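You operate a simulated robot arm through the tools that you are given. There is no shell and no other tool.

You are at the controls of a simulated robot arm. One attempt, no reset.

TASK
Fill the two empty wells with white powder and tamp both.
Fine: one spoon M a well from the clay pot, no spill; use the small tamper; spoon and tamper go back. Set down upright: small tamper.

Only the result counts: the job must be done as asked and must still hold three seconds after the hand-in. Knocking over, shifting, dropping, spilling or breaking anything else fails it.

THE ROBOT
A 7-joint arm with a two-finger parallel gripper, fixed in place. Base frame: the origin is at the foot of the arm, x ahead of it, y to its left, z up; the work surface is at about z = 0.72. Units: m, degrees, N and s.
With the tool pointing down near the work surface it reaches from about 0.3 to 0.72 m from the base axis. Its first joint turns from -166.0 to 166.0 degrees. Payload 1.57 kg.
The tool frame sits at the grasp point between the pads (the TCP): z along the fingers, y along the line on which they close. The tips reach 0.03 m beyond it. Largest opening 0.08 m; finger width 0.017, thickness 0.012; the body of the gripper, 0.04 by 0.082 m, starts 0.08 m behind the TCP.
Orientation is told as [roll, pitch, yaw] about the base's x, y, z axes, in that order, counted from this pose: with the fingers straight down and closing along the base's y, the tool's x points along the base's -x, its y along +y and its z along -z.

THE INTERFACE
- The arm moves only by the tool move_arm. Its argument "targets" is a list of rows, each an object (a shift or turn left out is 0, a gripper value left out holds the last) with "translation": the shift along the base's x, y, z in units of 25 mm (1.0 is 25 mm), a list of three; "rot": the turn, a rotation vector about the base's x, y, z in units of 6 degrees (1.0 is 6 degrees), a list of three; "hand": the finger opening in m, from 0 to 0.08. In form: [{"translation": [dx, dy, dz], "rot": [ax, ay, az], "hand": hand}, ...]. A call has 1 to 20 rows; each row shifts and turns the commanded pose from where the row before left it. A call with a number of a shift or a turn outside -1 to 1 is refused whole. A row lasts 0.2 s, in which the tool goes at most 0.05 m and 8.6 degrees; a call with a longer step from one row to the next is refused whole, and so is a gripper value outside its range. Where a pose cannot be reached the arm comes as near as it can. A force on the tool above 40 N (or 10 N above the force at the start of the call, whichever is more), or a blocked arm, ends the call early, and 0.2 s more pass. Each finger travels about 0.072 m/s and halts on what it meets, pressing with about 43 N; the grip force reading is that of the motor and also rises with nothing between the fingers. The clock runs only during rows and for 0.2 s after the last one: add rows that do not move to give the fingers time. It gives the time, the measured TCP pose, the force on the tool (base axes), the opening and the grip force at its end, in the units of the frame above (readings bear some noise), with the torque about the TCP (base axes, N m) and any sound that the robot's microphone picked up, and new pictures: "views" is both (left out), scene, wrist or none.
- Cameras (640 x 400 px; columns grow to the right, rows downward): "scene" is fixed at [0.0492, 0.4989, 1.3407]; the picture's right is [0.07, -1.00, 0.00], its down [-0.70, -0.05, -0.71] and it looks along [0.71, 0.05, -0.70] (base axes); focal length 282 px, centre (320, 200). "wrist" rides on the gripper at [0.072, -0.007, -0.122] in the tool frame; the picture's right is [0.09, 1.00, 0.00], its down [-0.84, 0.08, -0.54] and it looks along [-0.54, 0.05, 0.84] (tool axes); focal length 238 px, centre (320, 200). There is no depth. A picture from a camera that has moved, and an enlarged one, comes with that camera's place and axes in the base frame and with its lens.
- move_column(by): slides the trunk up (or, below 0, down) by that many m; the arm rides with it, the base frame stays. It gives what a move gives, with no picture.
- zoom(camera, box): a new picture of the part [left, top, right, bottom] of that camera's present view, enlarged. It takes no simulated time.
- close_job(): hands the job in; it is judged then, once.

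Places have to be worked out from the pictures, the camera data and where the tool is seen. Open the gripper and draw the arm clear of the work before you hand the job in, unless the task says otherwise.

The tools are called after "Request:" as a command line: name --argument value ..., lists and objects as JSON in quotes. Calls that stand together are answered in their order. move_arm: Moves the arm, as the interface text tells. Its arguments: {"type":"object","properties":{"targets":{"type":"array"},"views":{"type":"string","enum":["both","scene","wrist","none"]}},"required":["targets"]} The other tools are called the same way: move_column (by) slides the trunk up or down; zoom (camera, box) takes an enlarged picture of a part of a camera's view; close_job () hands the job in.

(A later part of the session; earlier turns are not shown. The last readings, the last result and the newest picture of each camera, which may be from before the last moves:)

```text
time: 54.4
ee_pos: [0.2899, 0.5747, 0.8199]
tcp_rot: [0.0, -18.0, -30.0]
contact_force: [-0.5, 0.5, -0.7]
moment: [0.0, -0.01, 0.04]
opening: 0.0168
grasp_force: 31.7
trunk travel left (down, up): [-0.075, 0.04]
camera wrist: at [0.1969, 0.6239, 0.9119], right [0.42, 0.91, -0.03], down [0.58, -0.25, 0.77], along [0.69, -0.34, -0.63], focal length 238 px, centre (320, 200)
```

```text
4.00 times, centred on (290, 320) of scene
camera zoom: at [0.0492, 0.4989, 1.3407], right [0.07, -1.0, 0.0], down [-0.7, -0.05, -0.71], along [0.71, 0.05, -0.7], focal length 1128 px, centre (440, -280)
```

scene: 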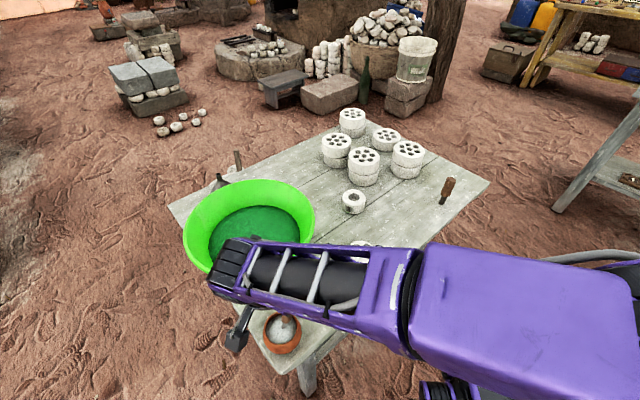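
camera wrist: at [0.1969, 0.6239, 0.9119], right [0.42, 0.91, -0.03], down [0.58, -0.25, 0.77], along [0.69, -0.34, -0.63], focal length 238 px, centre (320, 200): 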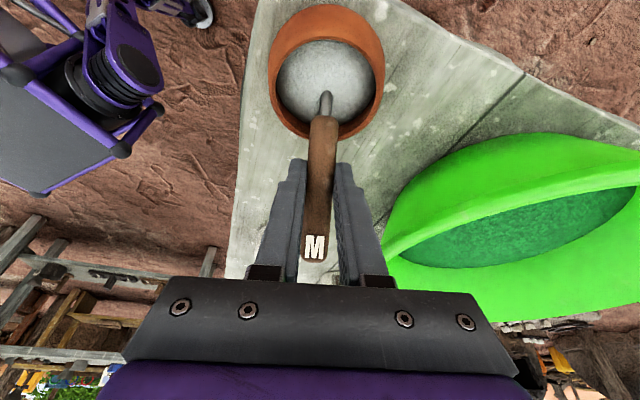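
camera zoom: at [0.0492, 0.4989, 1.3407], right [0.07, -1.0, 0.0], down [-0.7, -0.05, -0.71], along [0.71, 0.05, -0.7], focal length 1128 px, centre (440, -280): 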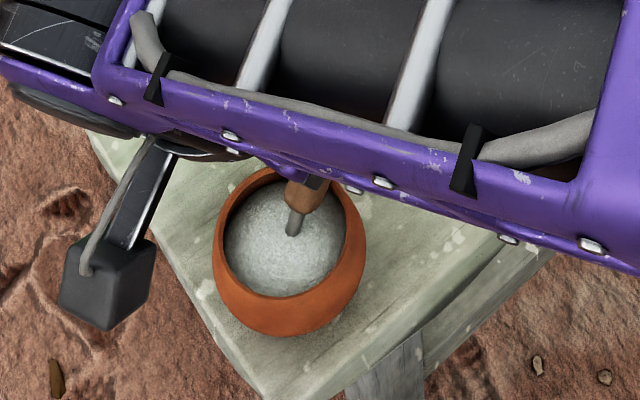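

The bowl is fully buried with no contact force. I'll run the same levelling stroke and lift.

Request:
move_arm --targets '[{"translation": [0.12, -0.069, -0.024], "rot": [0.25, 0.433, 0]}, {"translation": [0.12, -0.069, -0.024], "rot": [0.25, 0.433, 0]}, {"translation": [0.111, -0.064, 0.018], "rot": [0.25, 0.433, 0]}, {"translation": [0.111, -0.064, 0.018], "rot": [0.25, 0.433, 0]}, {"translation": [0.1, -0.058, -0.01], "rot": [0.25, 0.433, 0]}, {"translation": [0.1, -0.058, -0.01], "rot": [0.25, 0.433, 0]}, {"translation": [0.088, -0.051, -0.036], "rot": [0.25, 0.433, 0]}, {"translation": [0.088, -0.051, -0.036], "rot": [0.25, 0.433, 0]}, {"translation": [0.076, -0.044, -0.052], "rot": [0.25, 0.433, 0]}, {"translation": [0.076, -0.044, -0.052], "rot": [0.25, 0.433, 0]}, {"translation": [0.062, -0.036, -0.062], "rot": [0.25, 0.433, 0]}, {"translation": [0.062, -0.036, -0.062], "rot": [0.25, 0.433, 0]}, {"translation": [0.048, -0.028, -0.068], "rot": [0.25, 0.433, 0]}, {"translation": [0.048, -0.028, -0.068], "rot": [0.25, 0.433, 0]}, {"translation": [0.033, -0.019, -0.084], "rot": [0.25, 0.433, 0]}, {"translation": [0.033, -0.019, -0.084], "rot": [0.25, 0.433, 0]}, {"translation": [0, 0, 0.2]}, {"translation": [0, 0, 0.3]}, {"translation": [0, 0, 0.3]}]'

Request:
zoom --camera "wrist" --box '[240, 0, 400, 120]'

Request:
zoom --camera "scene" --box '[240, 270, 340, 370]'

Request:
zoom --camera "scene" --box '[330, 210, 410, 280]'

```text
time: 58.4
ee_pos: [0.322, 0.5574, 0.8238]
tcp_rot: [-0.1, 30.0, -30.0]
contact_force: [0.6, -0.8, 0.4]
moment: [0.0, 0.03, 0.0]
opening: 0.0165
grasp_force: 32.1
trunk travel left (down, up): [-0.075, 0.04]
camera wrist: at [0.3193, 0.5525, 0.9636], right [0.43, 0.9, 0.05], down [0.9, -0.43, 0.05], along [0.07, 0.02, -1.0], focal length 238 px, centre (320, 200)
```

scene: 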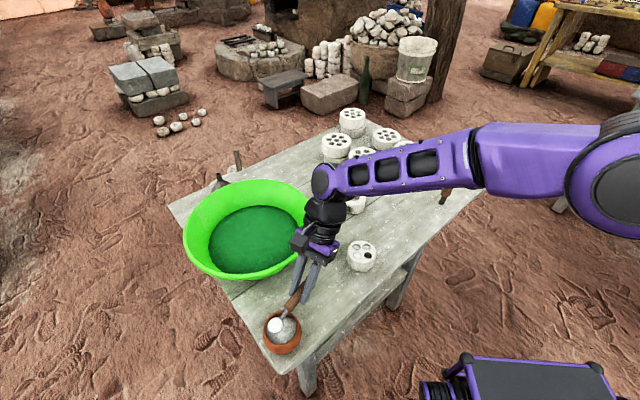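
wrist: 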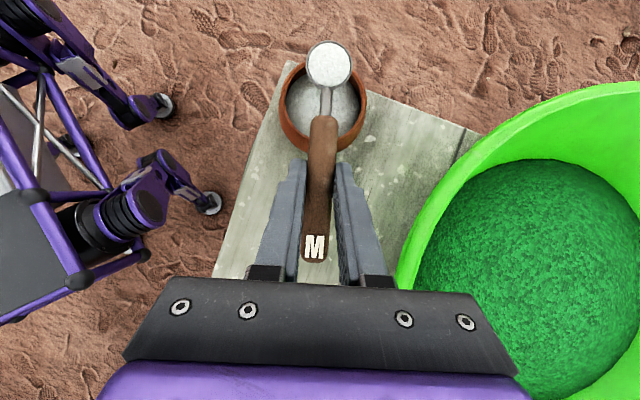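

```text
3.33 times, centred on (320, 60) of wrist
camera zoom: at [0.3193, 0.5525, 0.9636], right [0.43, 0.9, 0.05], down [0.9, -0.43, 0.05], along [0.07, 0.02, -1.0], focal length 794 px, centre (320, 667)
```

zoom: 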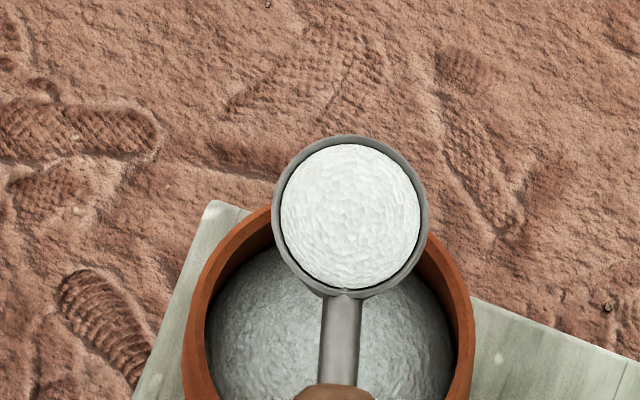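

```text
4.00 times, centred on (290, 320) of scene
camera zoom: at [0.0492, 0.4989, 1.3407], right [0.07, -1.0, 0.0], down [-0.7, -0.05, -0.71], along [0.71, 0.05, -0.7], focal length 1128 px, centre (440, -280)
```

zoom: 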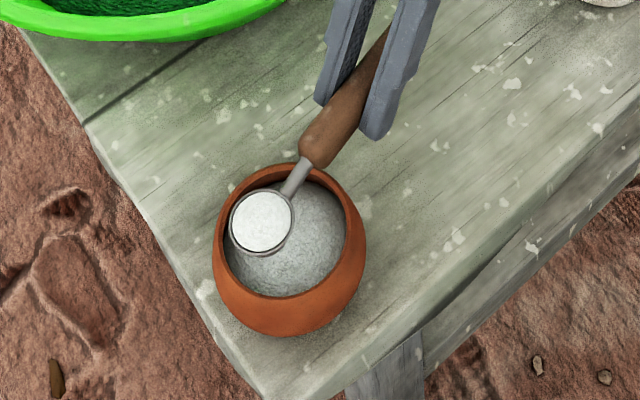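

```text
5.71 times, centred on (370, 245) of scene
camera zoom: at [0.0492, 0.4989, 1.3407], right [0.07, -1.0, 0.0], down [-0.7, -0.05, -0.71], along [0.71, 0.05, -0.7], focal length 1611 px, centre (34, -57)
```

zoom: 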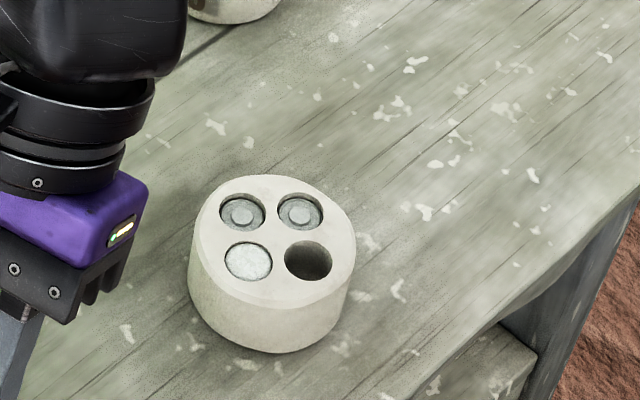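

The second scoop is full and the first well looks properly filled. I'll carry this load level to the second empty well.

Request:
move_arm --targets '[{"translation": [0, 0, 0.5]}, {"translation": [0, 0, 0.5]}, {"translation": [0.425, -0.386, 0.3]}, {"translation": [0.679, -0.618, 0.2]}, {"translation": [0.849, -0.772, 0]}, {"translation": [0.934, -0.85, 0]}, {"translation": [0.934, -0.85, 0]}, {"translation": [0.934, -0.85, 0]}, {"translation": [0.934, -0.85, 0]}, {"translation": [0.934, -0.85, 0]}, {"translation": [0.849, -0.772, 0]}, {"translation": [0.594, -0.541, 0]}, {"translation": [0.425, -0.386, 0]}, {}, {}]'

Request:
zoom --camera "wrist" --box '[240, 0, 400, 150]'

Request:
zoom --camera "scene" --box '[310, 190, 430, 290]'

```text
time: 61.6
ee_pos: [0.5342, 0.3635, 0.8603]
tcp_rot: [0.0, 30.0, -30.0]
contact_force: [0.3, 0.1, -0.7]
moment: [0.03, 0.02, 0.0]
opening: 0.0168
grasp_force: 32.1
trunk travel left (down, up): [-0.075, 0.04]
camera wrist: at [0.5319, 0.3596, 1.0014], right [0.43, 0.9, 0.05], down [0.9, -0.43, 0.05], along [0.07, 0.02, -1.0], focal length 238 px, centre (320, 200)
```

scene: 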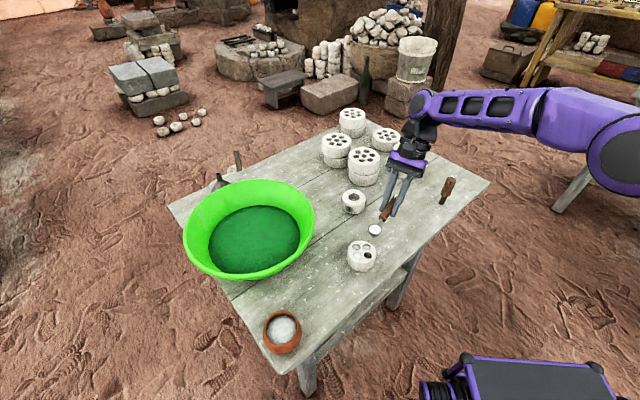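
wrist: 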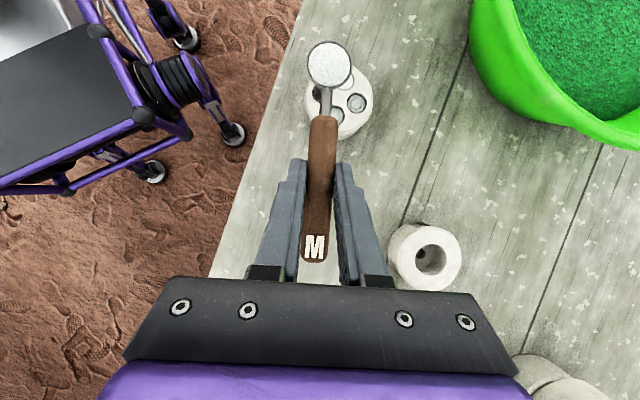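

```text
2.67 times, centred on (320, 75) of wrist
camera zoom: at [0.5319, 0.3596, 1.0014], right [0.43, 0.9, 0.05], down [0.9, -0.43, 0.05], along [0.07, 0.02, -1.0], focal length 636 px, centre (320, 533)
```

zoom: 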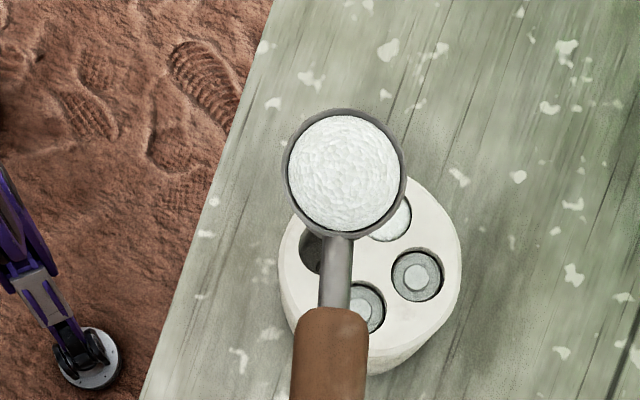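

```text
4.00 times, centred on (370, 240) of scene
camera zoom: at [0.0492, 0.4989, 1.3407], right [0.07, -1.0, 0.0], down [-0.7, -0.05, -0.71], along [0.71, 0.05, -0.7], focal length 1128 px, centre (120, 40)
```

zoom: 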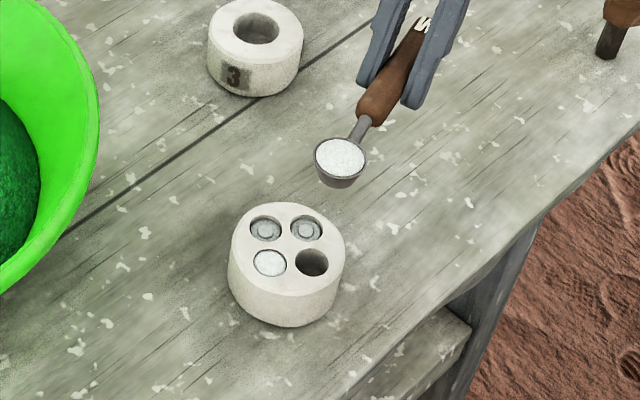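

The position matches plan to within half a millimetre. I'll repeat the pivoting approach: lower, slight tilt, yaw to −20°, then tilt to 36°.

Request:
move_arm --targets '[{"translation": [-0.034, 0.02, -0.336], "rot": [-0.25, -0.433, 0]}, {"translation": [-0.034, 0.02, -0.336], "rot": [-0.25, -0.433, 0]}, {"translation": [-0.054, 0.032, -0.21], "rot": [-0.25, -0.433, 0]}, {"translation": [-0.054, 0.032, -0.21], "rot": [-0.25, -0.433, 0]}, {"translation": [0.072, 0.136, 0], "rot": [0, 0, 0.4165]}, {"translation": [0.072, 0.136, 0], "rot": [0, 0, 0.4165]}, {"translation": [0.058, 0.144, -0.1], "rot": [0, 0, 0.4165]}, {"translation": [0.058, 0.144, -0.1], "rot": [0, 0, 0.4165]}, {"translation": [-0.074, 0.028, 0.042], "rot": [-0.171, -0.47, 0]}, {"translation": [-0.074, 0.028, 0.042], "rot": [-0.171, -0.47, 0]}, {"translation": [-0.092, 0.032, 0.074], "rot": [-0.171, -0.47, 0]}, {"translation": [-0.092, 0.032, 0.074], "rot": [-0.171, -0.47, 0]}, {"translation": [-0.11, 0.04, 0.082], "rot": [-0.171, -0.47, 0]}, {"translation": [-0.11, 0.04, 0.082], "rot": [-0.171, -0.47, 0]}, {"translation": [-0.126, 0.046, 0.088], "rot": [-0.171, -0.47, 0]}, {"translation": [-0.126, 0.046, 0.088], "rot": [-0.171, -0.47, 0]}, {}]'

Request:
zoom --camera "wrist" --box '[240, 0, 400, 150]'

Request:
zoom --camera "scene" --box '[330, 210, 410, 280]'

```text
time: 65.2
ee_pos: [0.5157, 0.3876, 0.8431]
tcp_rot: [-0.1, -6.0, -20.0]
contact_force: [-0.2, 0.7, -0.3]
moment: [-0.04, 0.0, 0.01]
opening: 0.017
grasp_force: 32.4
trunk travel left (down, up): [-0.075, 0.04]
camera wrist: at [0.4365, 0.4112, 0.9556], right [0.25, 0.97, -0.01], down [0.76, -0.19, 0.63], along [0.6, -0.17, -0.78], focal length 238 px, centre (320, 200)
```

scene: 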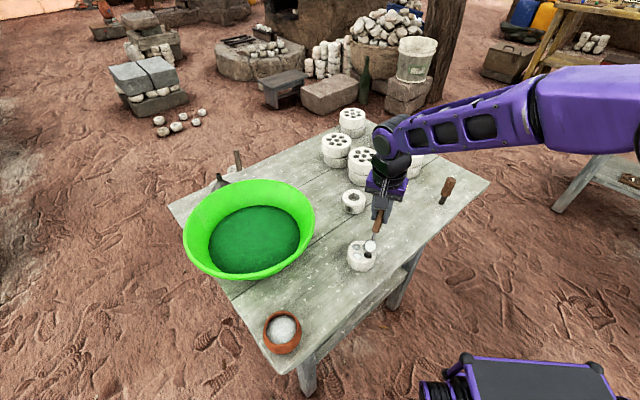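
wrist: 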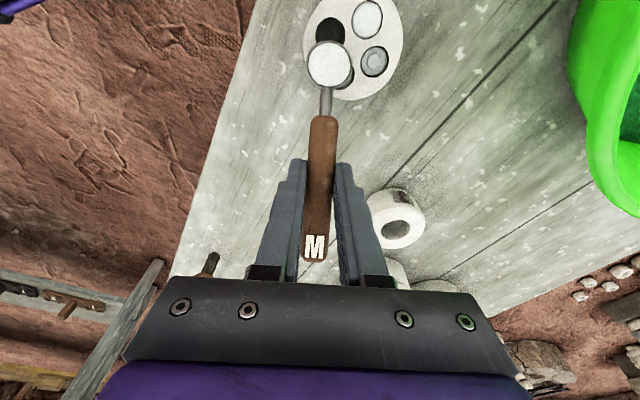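

```text
2.67 times, centred on (320, 75) of wrist
camera zoom: at [0.4365, 0.4112, 0.9556], right [0.25, 0.97, -0.01], down [0.76, -0.19, 0.63], along [0.6, -0.17, -0.78], focal length 636 px, centre (320, 533)
```

zoom: 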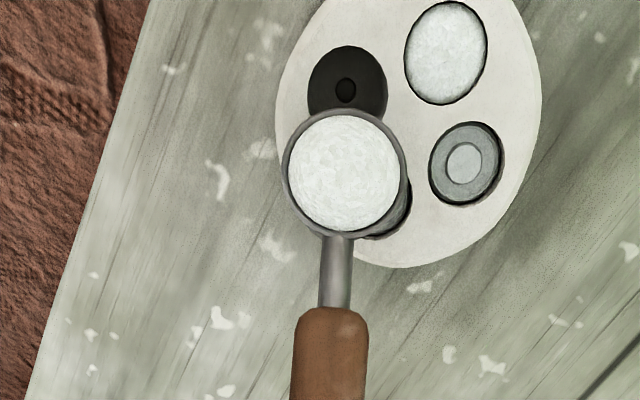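

```text
5.71 times, centred on (370, 245) of scene
camera zoom: at [0.0492, 0.4989, 1.3407], right [0.07, -1.0, 0.0], down [-0.7, -0.05, -0.71], along [0.71, 0.05, -0.7], focal length 1611 px, centre (34, -57)
```

zoom: 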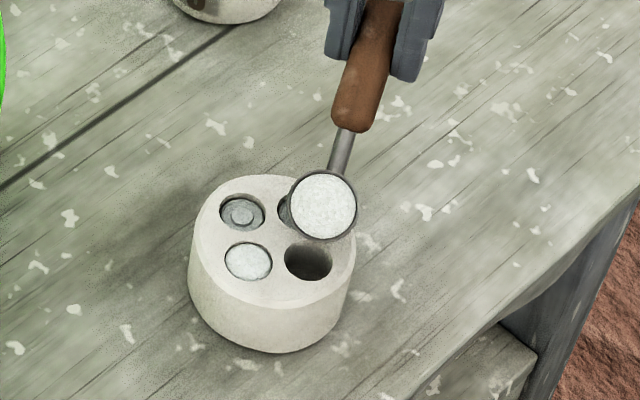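

The lip is about 1 mm off the previous alignment, so I'll fold in a small correction and tilt on to 48° to start the pour.

Request:
move_arm --targets '[{"translation": [-0.152, 0.07, 0.094], "rot": [-0.171, -0.47, 0]}, {"translation": [-0.152, 0.07, 0.094], "rot": [-0.171, -0.47, 0]}, {"translation": [-0.152, 0.056, 0.078], "rot": [-0.171, -0.47, 0]}, {"translation": [-0.152, 0.056, 0.078], "rot": [-0.171, -0.47, 0]}, {}]'

Request:
zoom --camera "wrist" --box '[240, 0, 400, 150]'

Request:
zoom --camera "scene" --box '[330, 210, 410, 280]'

```text
time: 66.4
ee_pos: [0.5003, 0.3937, 0.8506]
tcp_rot: [0.0, -18.1, -20.1]
contact_force: [-0.9, -0.5, 0.7]
moment: [0.01, -0.01, 0.0]
opening: 0.0168
grasp_force: 31.8
trunk travel left (down, up): [-0.075, 0.04]
camera wrist: at [0.4008, 0.4252, 0.9442], right [0.26, 0.97, -0.03], down [0.62, -0.14, 0.77], along [0.74, -0.22, -0.63], focal length 238 px, centre (320, 200)
```

scene: 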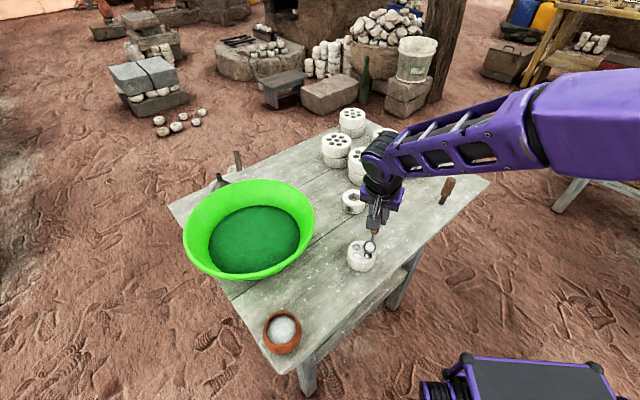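
wrist: 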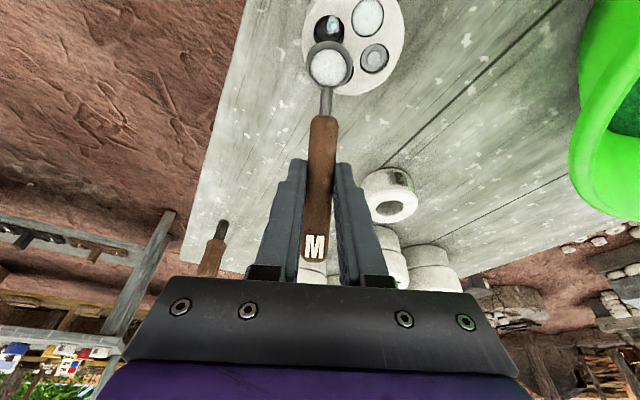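

```text
2.67 times, centred on (320, 75) of wrist
camera zoom: at [0.4008, 0.4252, 0.9442], right [0.26, 0.97, -0.03], down [0.62, -0.14, 0.77], along [0.74, -0.22, -0.63], focal length 636 px, centre (320, 533)
```

zoom: 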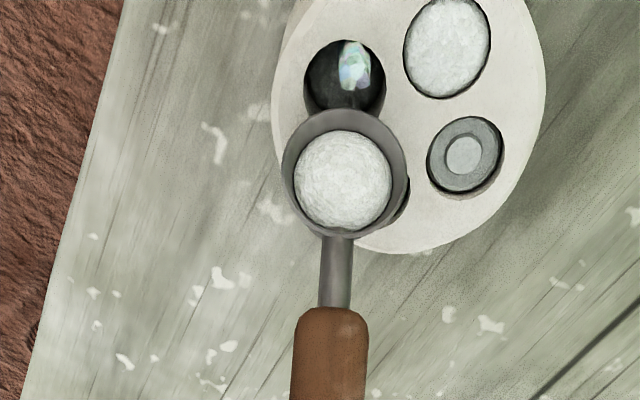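

```text
5.71 times, centred on (370, 245) of scene
camera zoom: at [0.0492, 0.4989, 1.3407], right [0.07, -1.0, 0.0], down [-0.7, -0.05, -0.71], along [0.71, 0.05, -0.7], focal length 1611 px, centre (34, -57)
```

zoom: 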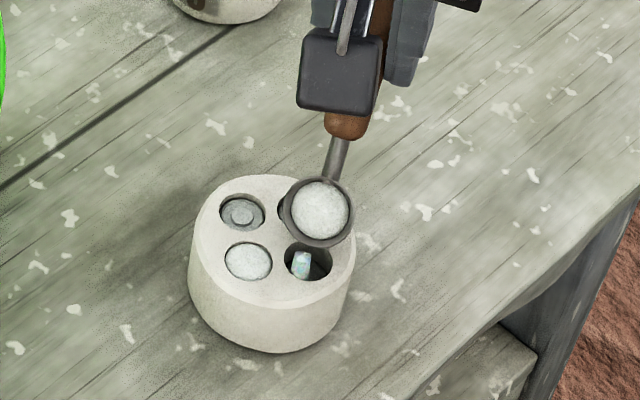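

The stream is falling inside the second well, just as in the first pour. I'll continue the same slow tilt to 60°.

Request:
move_arm --targets '[{}, {"translation": [-0.16, 0.058, 0.058], "rot": [-0.171, -0.47, 0]}, {"translation": [-0.16, 0.058, 0.058], "rot": [-0.171, -0.47, 0]}, {}, {"translation": [-0.172, 0.062, 0.044], "rot": [-0.171, -0.47, 0]}, {"translation": [-0.172, 0.062, 0.044], "rot": [-0.171, -0.47, 0]}, {}]'

Request:
zoom --camera "wrist" --box '[240, 0, 400, 150]'

Request:
zoom --camera "scene" --box '[330, 210, 410, 280]'

```text
time: 68.0
ee_pos: [0.4845, 0.3992, 0.8564]
tcp_rot: [0.0, -30.0, -20.0]
contact_force: [-0.4, -0.7, -1.5]
moment: [0.01, 0.01, 0.01]
opening: 0.0168
grasp_force: 31.9
trunk travel left (down, up): [-0.075, 0.04]
camera wrist: at [0.3684, 0.4372, 0.9254], right [0.27, 0.96, -0.05], down [0.45, -0.08, 0.89], along [0.85, -0.26, -0.46], focal length 238 px, centre (320, 200)
```

scene: 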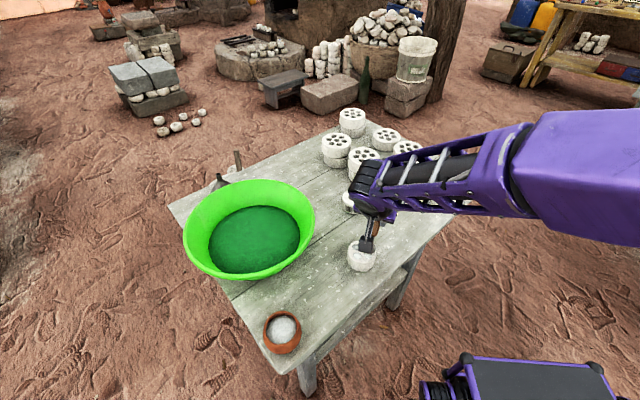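
wrist: 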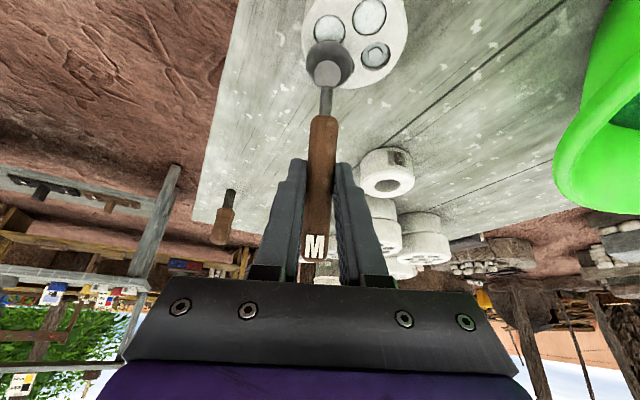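

```text
2.67 times, centred on (320, 75) of wrist
camera zoom: at [0.3684, 0.4372, 0.9254], right [0.27, 0.96, -0.05], down [0.45, -0.08, 0.89], along [0.85, -0.26, -0.46], focal length 636 px, centre (320, 533)
```

zoom: 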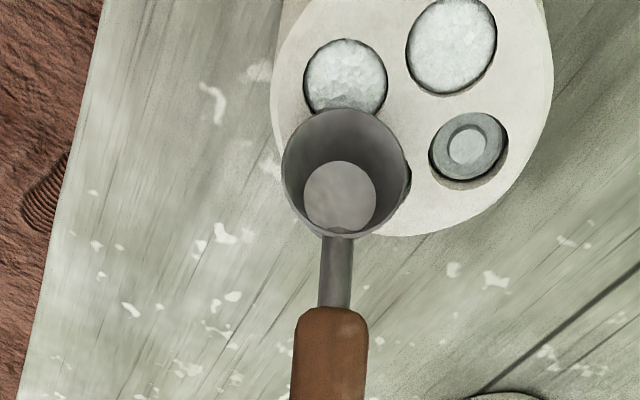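

```text
5.71 times, centred on (370, 245) of scene
camera zoom: at [0.0492, 0.4989, 1.3407], right [0.07, -1.0, 0.0], down [-0.7, -0.05, -0.71], along [0.71, 0.05, -0.7], focal length 1611 px, centre (34, -57)
```

zoom: 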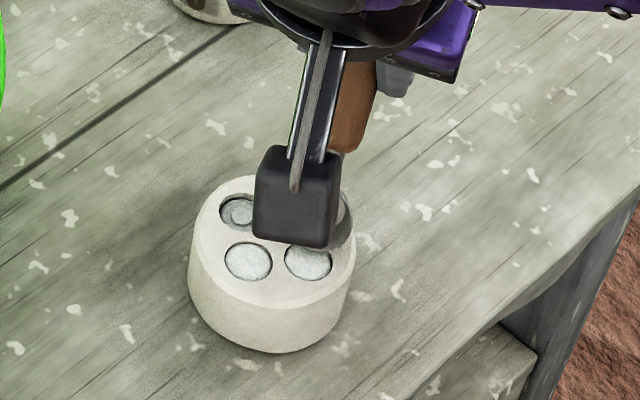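

Both wells are filled and the spoon is empty. I'll lift away and carry the spoon back to hover over its original place at yaw −41°, level.

Request:
move_arm --targets '[{"translation": [0, 0, 0.7]}, {"translation": [0, 0, 0.85]}, {"translation": [0, 0, 0.85]}, {"translation": [0.281, -0.346, 0], "rot": [0, 0, -0.875]}, {"translation": [0.281, -0.346, 0], "rot": [0, 0, -0.875]}, {"translation": [0.281, -0.346, 0], "rot": [0, 0, -0.875]}, {"translation": [0.281, -0.346, 0], "rot": [0, 0, -0.875]}, {"translation": [0.281, -0.346, 0], "rot": [0.656, 0.755, 0]}, {"translation": [0.281, -0.346, 0], "rot": [0.656, 0.755, 0]}, {"translation": [0.281, -0.346, 0], "rot": [0.656, 0.755, 0]}, {"translation": [0.281, -0.346, 0], "rot": [0.656, 0.755, 0]}, {"translation": [0.281, -0.346, -0.433], "rot": [0.656, 0.755, 0]}, {"translation": [0.281, -0.346, -0.433], "rot": [0.656, 0.755, 0]}, {"translation": [0.281, -0.346, -0.433], "rot": [0.656, 0.755, 0]}, {"translation": [0.281, -0.346, -0.433], "rot": [0.656, 0.755, 0]}, {"translation": [0.281, -0.346, -0.433], "rot": [0.656, 0.755, 0]}, {"translation": [0.281, -0.346, -0.433], "rot": [0.656, 0.755, 0]}, {}, {}]'

Request:
zoom --camera "scene" --box '[310, 180, 430, 290]'

```text
time: 72.0
ee_pos: [0.5825, 0.2793, 0.8529]
tcp_rot: [-0.1, 30.0, -40.9]
contact_force: [-0.3, 0.0, 0.1]
moment: [0.03, -0.03, -0.01]
opening: 0.0169
grasp_force: 31.3
trunk travel left (down, up): [-0.075, 0.04]
camera wrist: at [0.579, 0.2765, 0.9926], right [0.59, 0.8, 0.04], down [0.8, -0.59, 0.05], along [0.07, 0.01, -1.0], focal length 238 px, centre (320, 200)
```

scene: 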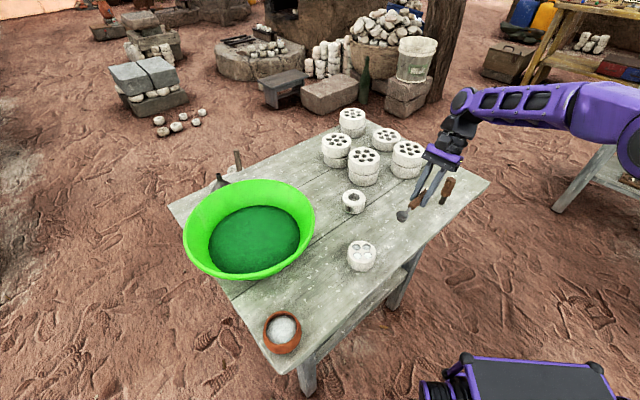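
wrist: 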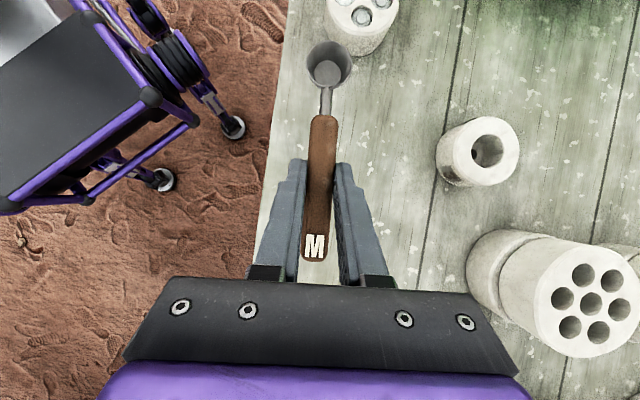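

```text
3.64 times, centred on (370, 235) of scene
camera zoom: at [0.0492, 0.4989, 1.3407], right [0.07, -1.0, 0.0], down [-0.7, -0.05, -0.71], along [0.71, 0.05, -0.7], focal length 1025 px, centre (138, 73)
```

zoom: 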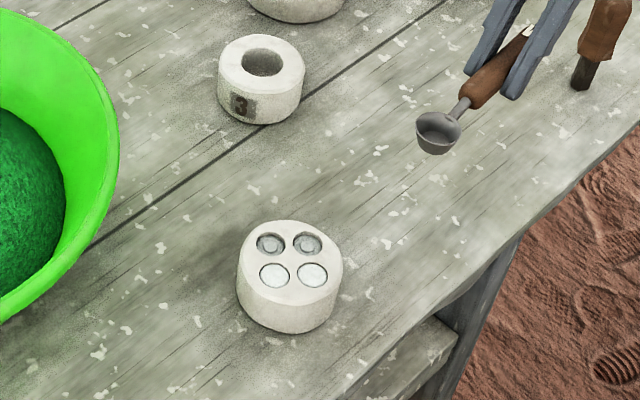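

The hover pose matches the pickup pose to 2 mm, so I'll correct that and lower the spoon gently back to its original place.

Request:
move_arm --targets '[{"translation": [0.024, -0.072, -0.8]}, {"translation": [0, 0, -0.8]}, {"translation": [0, 0, -0.8]}, {"translation": [0, 0, -0.8]}, {"translation": [0, 0, -0.4]}, {"translation": [0, 0, -0.2]}, {"translation": [0, 0, -0.1]}, {"translation": [0, 0, -0.06]}, {}]'

Request:
zoom --camera "scene" --box '[380, 140, 500, 255]'

```text
time: 74.0
ee_pos: [0.5834, 0.2783, 0.7529]
tcp_rot: [-0.1, 30.0, -40.9]
contact_force: [-1.4, 0.4, 2.1]
moment: [-0.03, -0.05, -0.03]
opening: 0.0168
grasp_force: 31.8
trunk travel left (down, up): [-0.075, 0.04]
camera wrist: at [0.5797, 0.2746, 0.8937], right [0.59, 0.8, 0.05], down [0.8, -0.59, 0.05], along [0.07, 0.01, -1.0], focal length 238 px, centre (320, 200)
```

scene: 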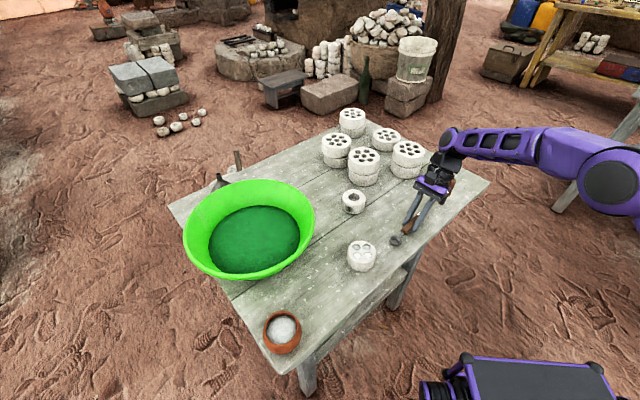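
wrist: 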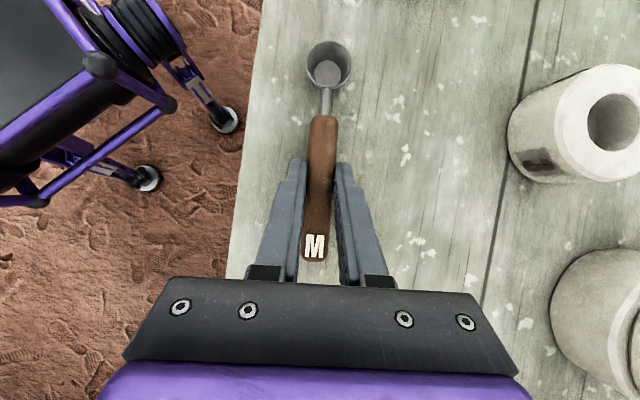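

```text
3.48 times, centred on (440, 198) of scene
camera zoom: at [0.0492, 0.4989, 1.3407], right [0.07, -1.0, 0.0], down [-0.7, -0.05, -0.71], along [0.71, 0.05, -0.7], focal length 981 px, centre (-97, 209)
```

zoom: 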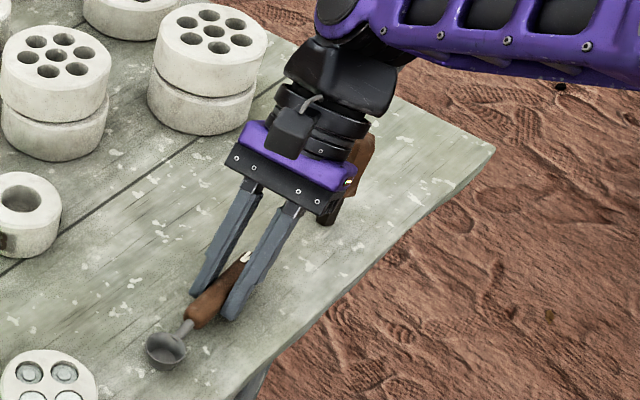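

I'm about 1.7 mm above the pickup height, with perhaps a first light touch. I'll lower another 1.2 mm and check the force.

Request:
move_arm --targets '[{"translation": [0, 0, -0.025]}, {"translation": [0, 0, -0.025]}, {}]' --views "none"

```text
time: 74.8
ee_pos: [0.5833, 0.2782, 0.7528]
tcp_rot: [0.2, 30.0, -40.9]
contact_force: [-0.4, 0.2, 11.5]
moment: [0.09, -0.03, -0.01]
opening: 0.0167
grasp_force: 31.7
trunk travel left (down, up): [-0.075, 0.04]
```

The spoon is firmly on the table, with the load shared between bowl and foot. I'll back off the pressing and then open the fingers gently.

Request:
move_arm --targets '[{"translation": [0, 0, 0.05]}, {}, {"hand": 0.03}, {"hand": 0.05}, {"hand": 0.06}, {}]'

Request:
zoom --camera "scene" --box '[380, 200, 440, 255]'

```text
time: 76.2
ee_pos: [0.5833, 0.2782, 0.7522]
tcp_rot: [0.0, 30.0, -41.0]
contact_force: [0.8, 0.6, -0.1]
moment: [0.01, 0.01, 0.02]
opening: 0.0598
grasp_force: 0.0
trunk travel left (down, up): [-0.075, 0.04]
camera wrist: at [0.5799, 0.2745, 0.8934], right [0.59, 0.8, 0.04], down [0.8, -0.59, 0.05], along [0.07, 0.01, -1.0], focal length 238 px, centre (320, 200)
```

scene: 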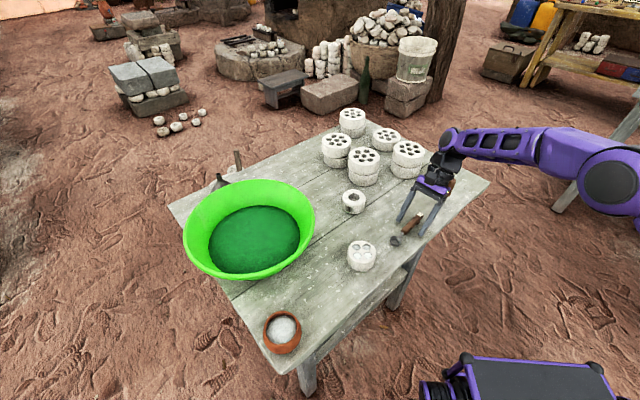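
wrist: 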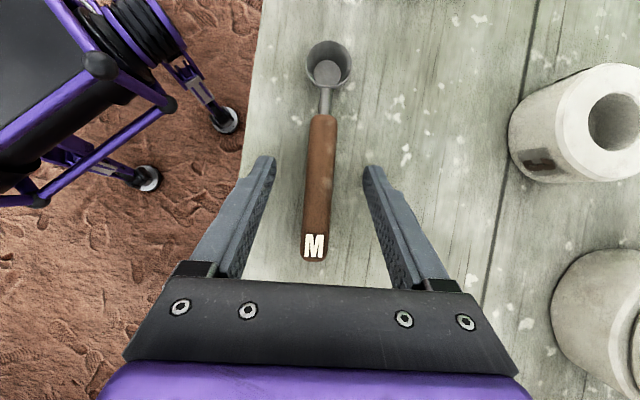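

```text
7.27 times, centred on (410, 228) of scene
camera zoom: at [0.0492, 0.4989, 1.3407], right [0.07, -1.0, 0.0], down [-0.7, -0.05, -0.71], along [0.71, 0.05, -0.7], focal length 2051 px, centre (-334, 0)
```

zoom: 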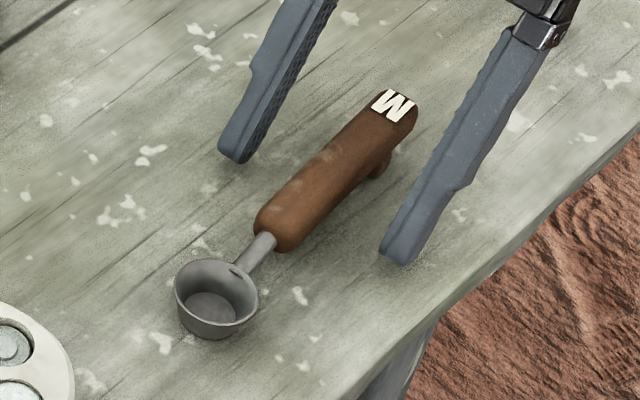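

Spoon M is back within ~1.5 mm of where it started. I'll retract straight up, return the gripper to vertical at yaw 0, and view the tamper.

Request:
move_arm --targets '[{"translation": [0, 0, 0.4]}, {"translation": [0, 0, 0.8]}, {"translation": [0, 0, 1.0]}, {"translation": [0, 0, 1.0]}, {"translation": [0, 0, 1.0]}, {"translation": [0, 0, 1.0]}, {"translation": [0, 0, 0.8]}, {"translation": [0.057, -0.377, 0.1], "rot": [-0.656, -0.755, 0], "hand": 0.08}, {"translation": [0.057, -0.377, 0.1], "rot": [-0.656, -0.755, 0]}, {"translation": [0.057, -0.377, 0.1], "rot": [-0.656, -0.755, 0]}, {"translation": [0.057, -0.377, 0.1], "rot": [-0.656, -0.755, 0]}, {"translation": [0.057, -0.377, 0.1], "rot": [-0.656, -0.755, 0]}, {"translation": [0.057, -0.377, 0.1], "rot": [0, 0, 0.976]}, {"translation": [0.057, -0.377, 0.1], "rot": [0, 0, 0.976]}, {"translation": [0.057, -0.377, 0.1], "rot": [0, 0, 0.976]}, {"translation": [0.057, -0.377, 0.1], "rot": [0, 0, 0.976]}, {"translation": [0.057, -0.377, 0.1], "rot": [0, 0, 0.976]}, {"translation": [0.057, -0.377, 0.1], "rot": [0, 0, 0.976]}, {"translation": [0.057, -0.377, 0.1], "rot": [0, 0, 0.976]}, {}]'

Request:
zoom --camera "wrist" --box '[260, 120, 380, 240]'

Request:
zoom --camera "scene" --box '[400, 160, 490, 240]'

```text
time: 80.4
ee_pos: [0.5994, 0.1636, 0.9334]
tcp_rot: [0.0, 0.0, 0.2]
contact_force: [0.1, -0.2, -0.1]
moment: [0.01, 0.0, 0.02]
opening: 0.0803
grasp_force: 0.0
trunk travel left (down, up): [-0.075, 0.04]
camera wrist: at [0.5298, 0.1588, 1.0541], right [-0.09, 1.0, 0.0], down [0.84, 0.08, 0.54], along [0.54, 0.05, -0.84], focal length 238 px, centre (320, 200)
```

scene: 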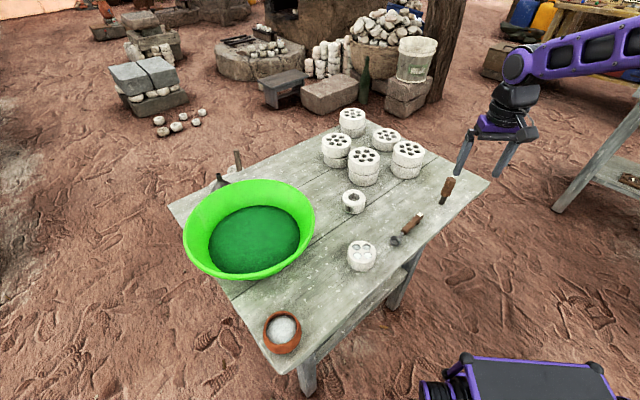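
wrist: 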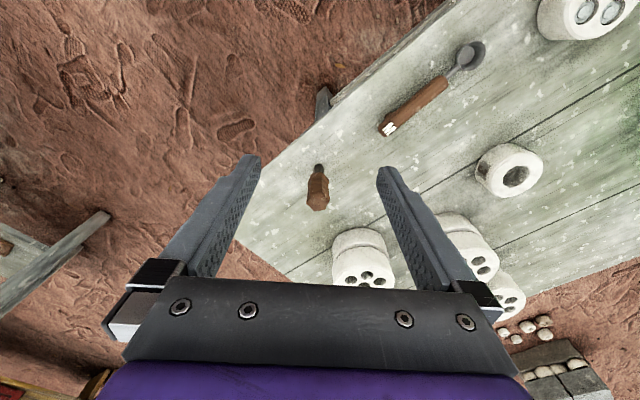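

```text
3.33 times, centred on (320, 180) of wrist
camera zoom: at [0.5298, 0.1588, 1.0541], right [-0.09, 1.0, 0.0], down [0.84, 0.08, 0.54], along [0.54, 0.05, -0.84], focal length 794 px, centre (320, 267)
```

zoom: 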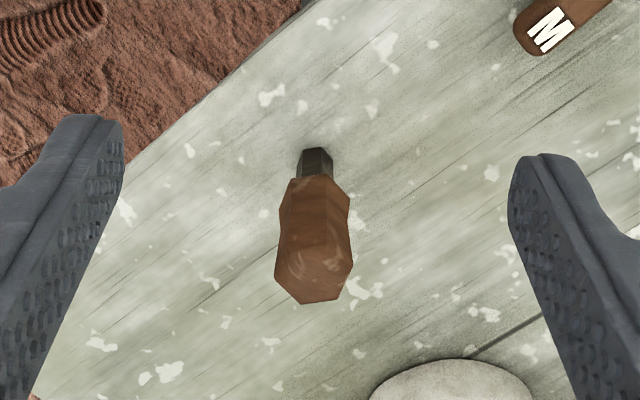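

```text
5.00 times, centred on (445, 200) of scene
camera zoom: at [0.0492, 0.4989, 1.3407], right [0.07, -1.0, 0.0], down [-0.7, -0.05, -0.71], along [0.71, 0.05, -0.7], focal length 1410 px, centre (-305, 200)
```

zoom: 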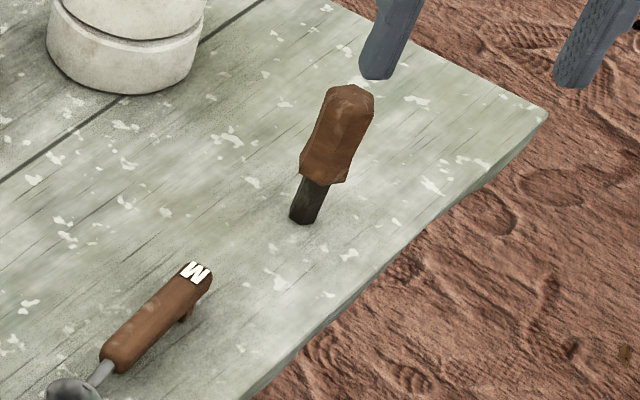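

Request:
zoom --camera "wrist" --box '[300, 155, 340, 220]'

Request:
zoom --camera "scene" --box '[425, 170, 470, 215]'

```text
6.15 times, centred on (320, 188) of wrist
camera zoom: at [0.5298, 0.1588, 1.0541], right [-0.09, 1.0, 0.0], down [0.84, 0.08, 0.54], along [0.54, 0.05, -0.84], focal length 1467 px, centre (320, 277)
```

zoom: 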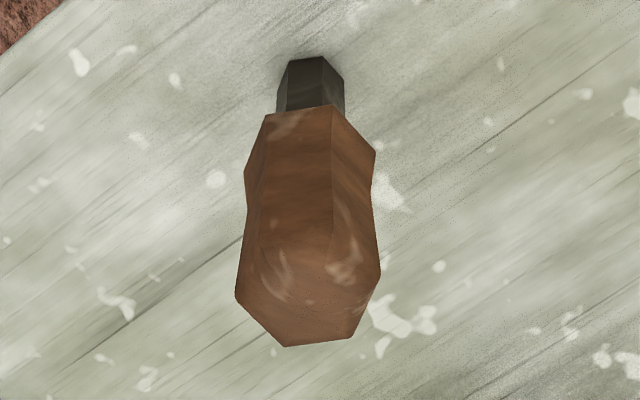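

```text
8.89 times, centred on (448, 192) of scene
camera zoom: at [0.0492, 0.4989, 1.3407], right [0.07, -1.0, 0.0], down [-0.7, -0.05, -0.71], along [0.71, 0.05, -0.7], focal length 2506 px, centre (-813, 267)
```

zoom: 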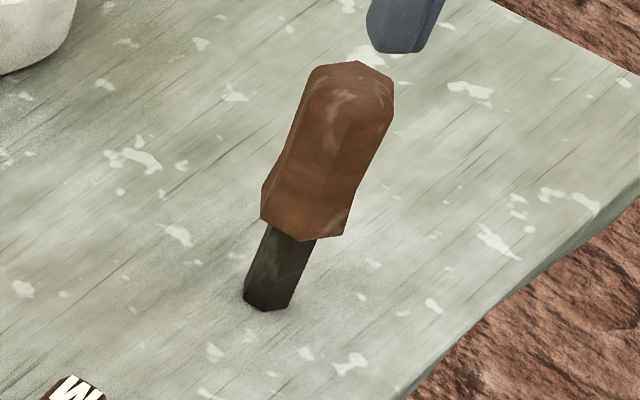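

The tamper's handle is hexagonal with flats facing about azimuth 75°, so yaw −15° will close on flats. Its axis is near (0.687, 0.170), with the handle from z≈0.762 to 0.82. I'll hover above it with that yaw.

Request:
move_arm --targets '[{"translation": [0.5, 0.03, -0.3], "rot": [0, 0, -0.8333]}, {"translation": [0.6, 0.03, -0.3], "rot": [0, 0, -0.8333]}, {"translation": [0.7, 0.04, -0.4], "rot": [0, 0, -0.8333]}, {"translation": [0.8, 0.05, -0.4]}, {"translation": [0.84, 0.06, -0.4]}, {}, {}]'

Request:
zoom --camera "wrist" --box '[240, 120, 400, 270]'

Request:
zoom --camera "scene" --box '[400, 120, 490, 220]'

```text
time: 82.0
ee_pos: [0.6863, 0.1706, 0.888]
tcp_rot: [-0.1, 0.0, -15.0]
contact_force: [0.4, 0.4, -0.2]
moment: [0.0, -0.01, -0.02]
opening: 0.0799
grasp_force: 0.1
trunk travel left (down, up): [-0.075, 0.04]
camera wrist: at [0.6169, 0.184, 1.0091], right [0.17, 0.99, 0.0], down [0.83, -0.14, 0.54], along [0.53, -0.09, -0.84], focal length 238 px, centre (320, 200)
```

scene: 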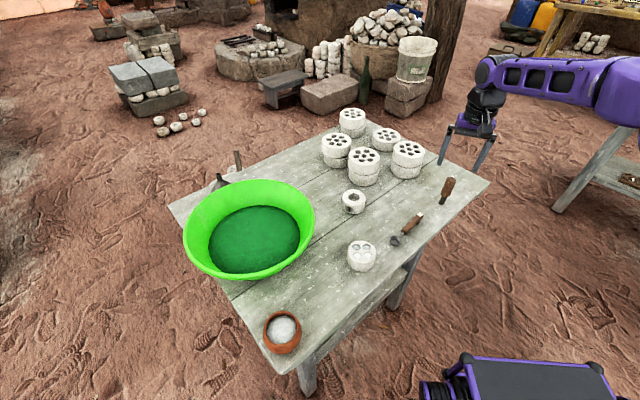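
wrist: 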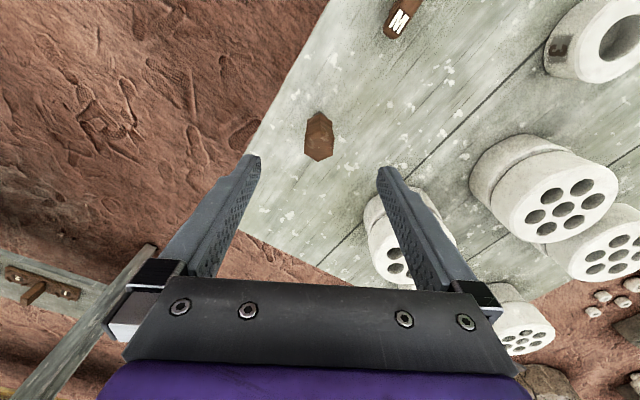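

```text
2.67 times, centred on (320, 195) of wrist
camera zoom: at [0.6169, 0.184, 1.0091], right [0.17, 0.99, 0.0], down [0.83, -0.14, 0.54], along [0.53, -0.09, -0.84], focal length 636 px, centre (320, 213)
```

zoom: 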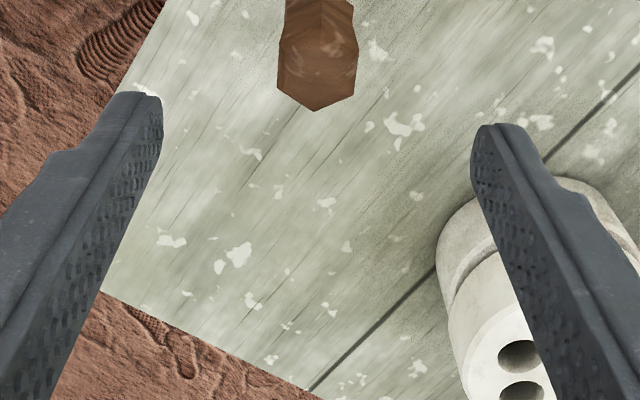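

```text
4.00 times, centred on (445, 170) of scene
camera zoom: at [0.0492, 0.4989, 1.3407], right [0.07, -1.0, 0.0], down [-0.7, -0.05, -0.71], along [0.71, 0.05, -0.7], focal length 1128 px, centre (-180, 320)
```

zoom: 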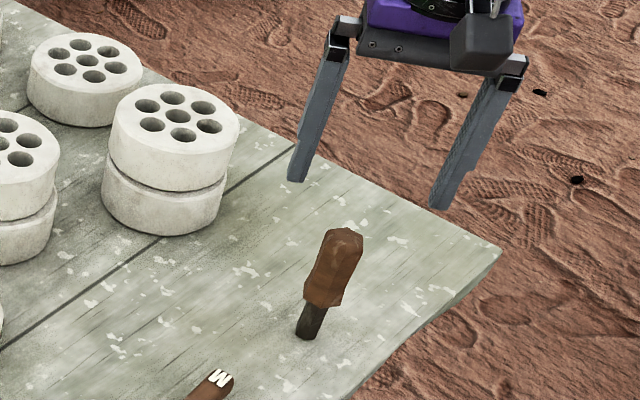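

Request:
zoom --camera "wrist" --box '[295, 100, 345, 170]'

```text
5.71 times, centred on (320, 135) of wrist
camera zoom: at [0.6169, 0.184, 1.0091], right [0.17, 0.99, 0.0], down [0.83, -0.14, 0.54], along [0.53, -0.09, -0.84], focal length 1362 px, centre (320, 571)
```

zoom: 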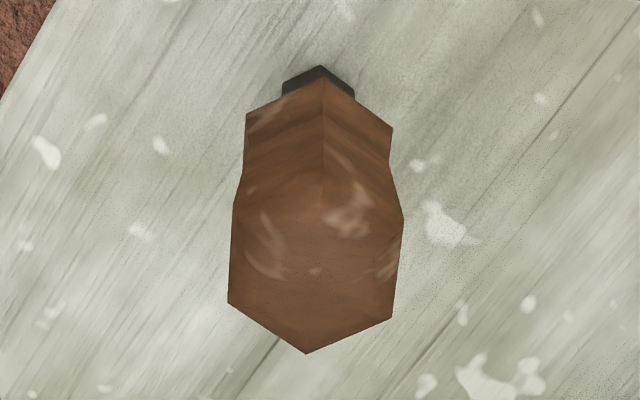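

The flats line up with the fingers, and the tamper axis is about 2 mm off the tool centre. I'll correct that, descend around the handle, and partly close to check centring.

Request:
move_arm --targets '[{"translation": [-0.068, -0.044, -0.3]}, {"translation": [0, 0, -0.6]}, {"translation": [0, 0, -0.7]}, {"translation": [0, 0, -0.7]}, {"translation": [0, 0, -0.7]}, {"translation": [0, 0, -0.6]}, {}, {"hand": 0.045}, {"hand": 0.035}, {"hand": 0.035}, {}]'

Request:
zoom --camera "wrist" --box '[260, 120, 380, 250]'

Request:
zoom --camera "scene" --box '[410, 140, 480, 220]'

```text
time: 84.4
ee_pos: [0.6842, 0.1689, 0.7977]
tcp_rot: [-0.1, 0.0, -15.0]
contact_force: [-0.1, -0.7, -1.0]
moment: [-0.01, -0.01, 0.0]
opening: 0.0347
grasp_force: 0.1
trunk travel left (down, up): [-0.075, 0.04]
camera wrist: at [0.615, 0.1827, 0.9189], right [0.17, 0.99, 0.0], down [0.83, -0.14, 0.54], along [0.53, -0.09, -0.84], focal length 238 px, centre (320, 200)
```

scene: 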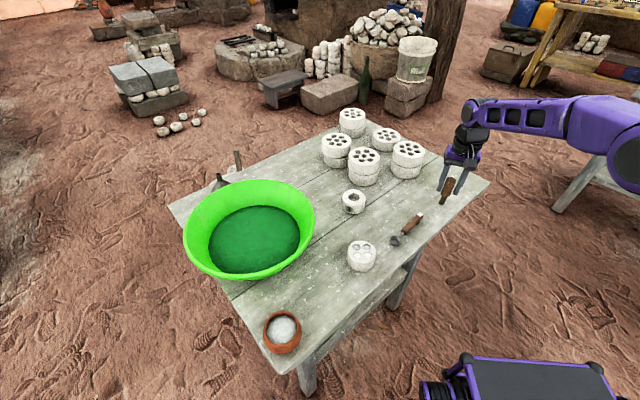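
wrist: 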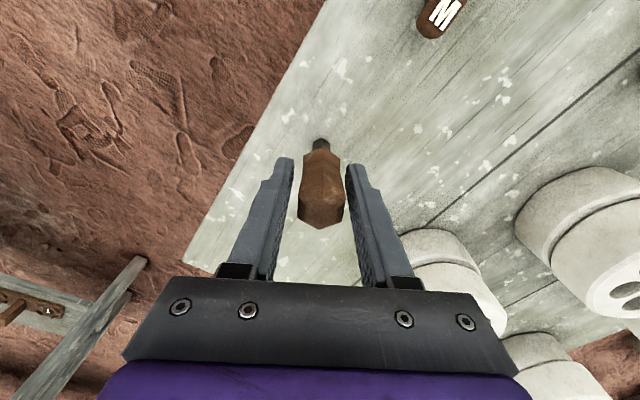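

```text
3.08 times, centred on (320, 185) of wrist
camera zoom: at [0.615, 0.1827, 0.9189], right [0.17, 0.99, 0.0], down [0.83, -0.14, 0.54], along [0.53, -0.09, -0.84], focal length 733 px, centre (320, 246)
```

zoom: 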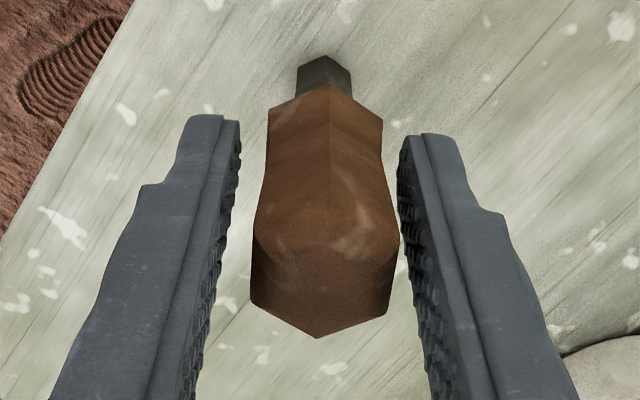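

```text
5.00 times, centred on (445, 180) of scene
camera zoom: at [0.0492, 0.4989, 1.3407], right [0.07, -1.0, 0.0], down [-0.7, -0.05, -0.71], along [0.71, 0.05, -0.7], focal length 1410 px, centre (-305, 300)
```

zoom: 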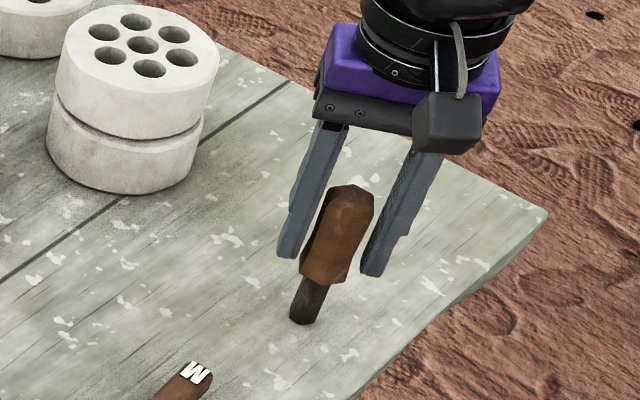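

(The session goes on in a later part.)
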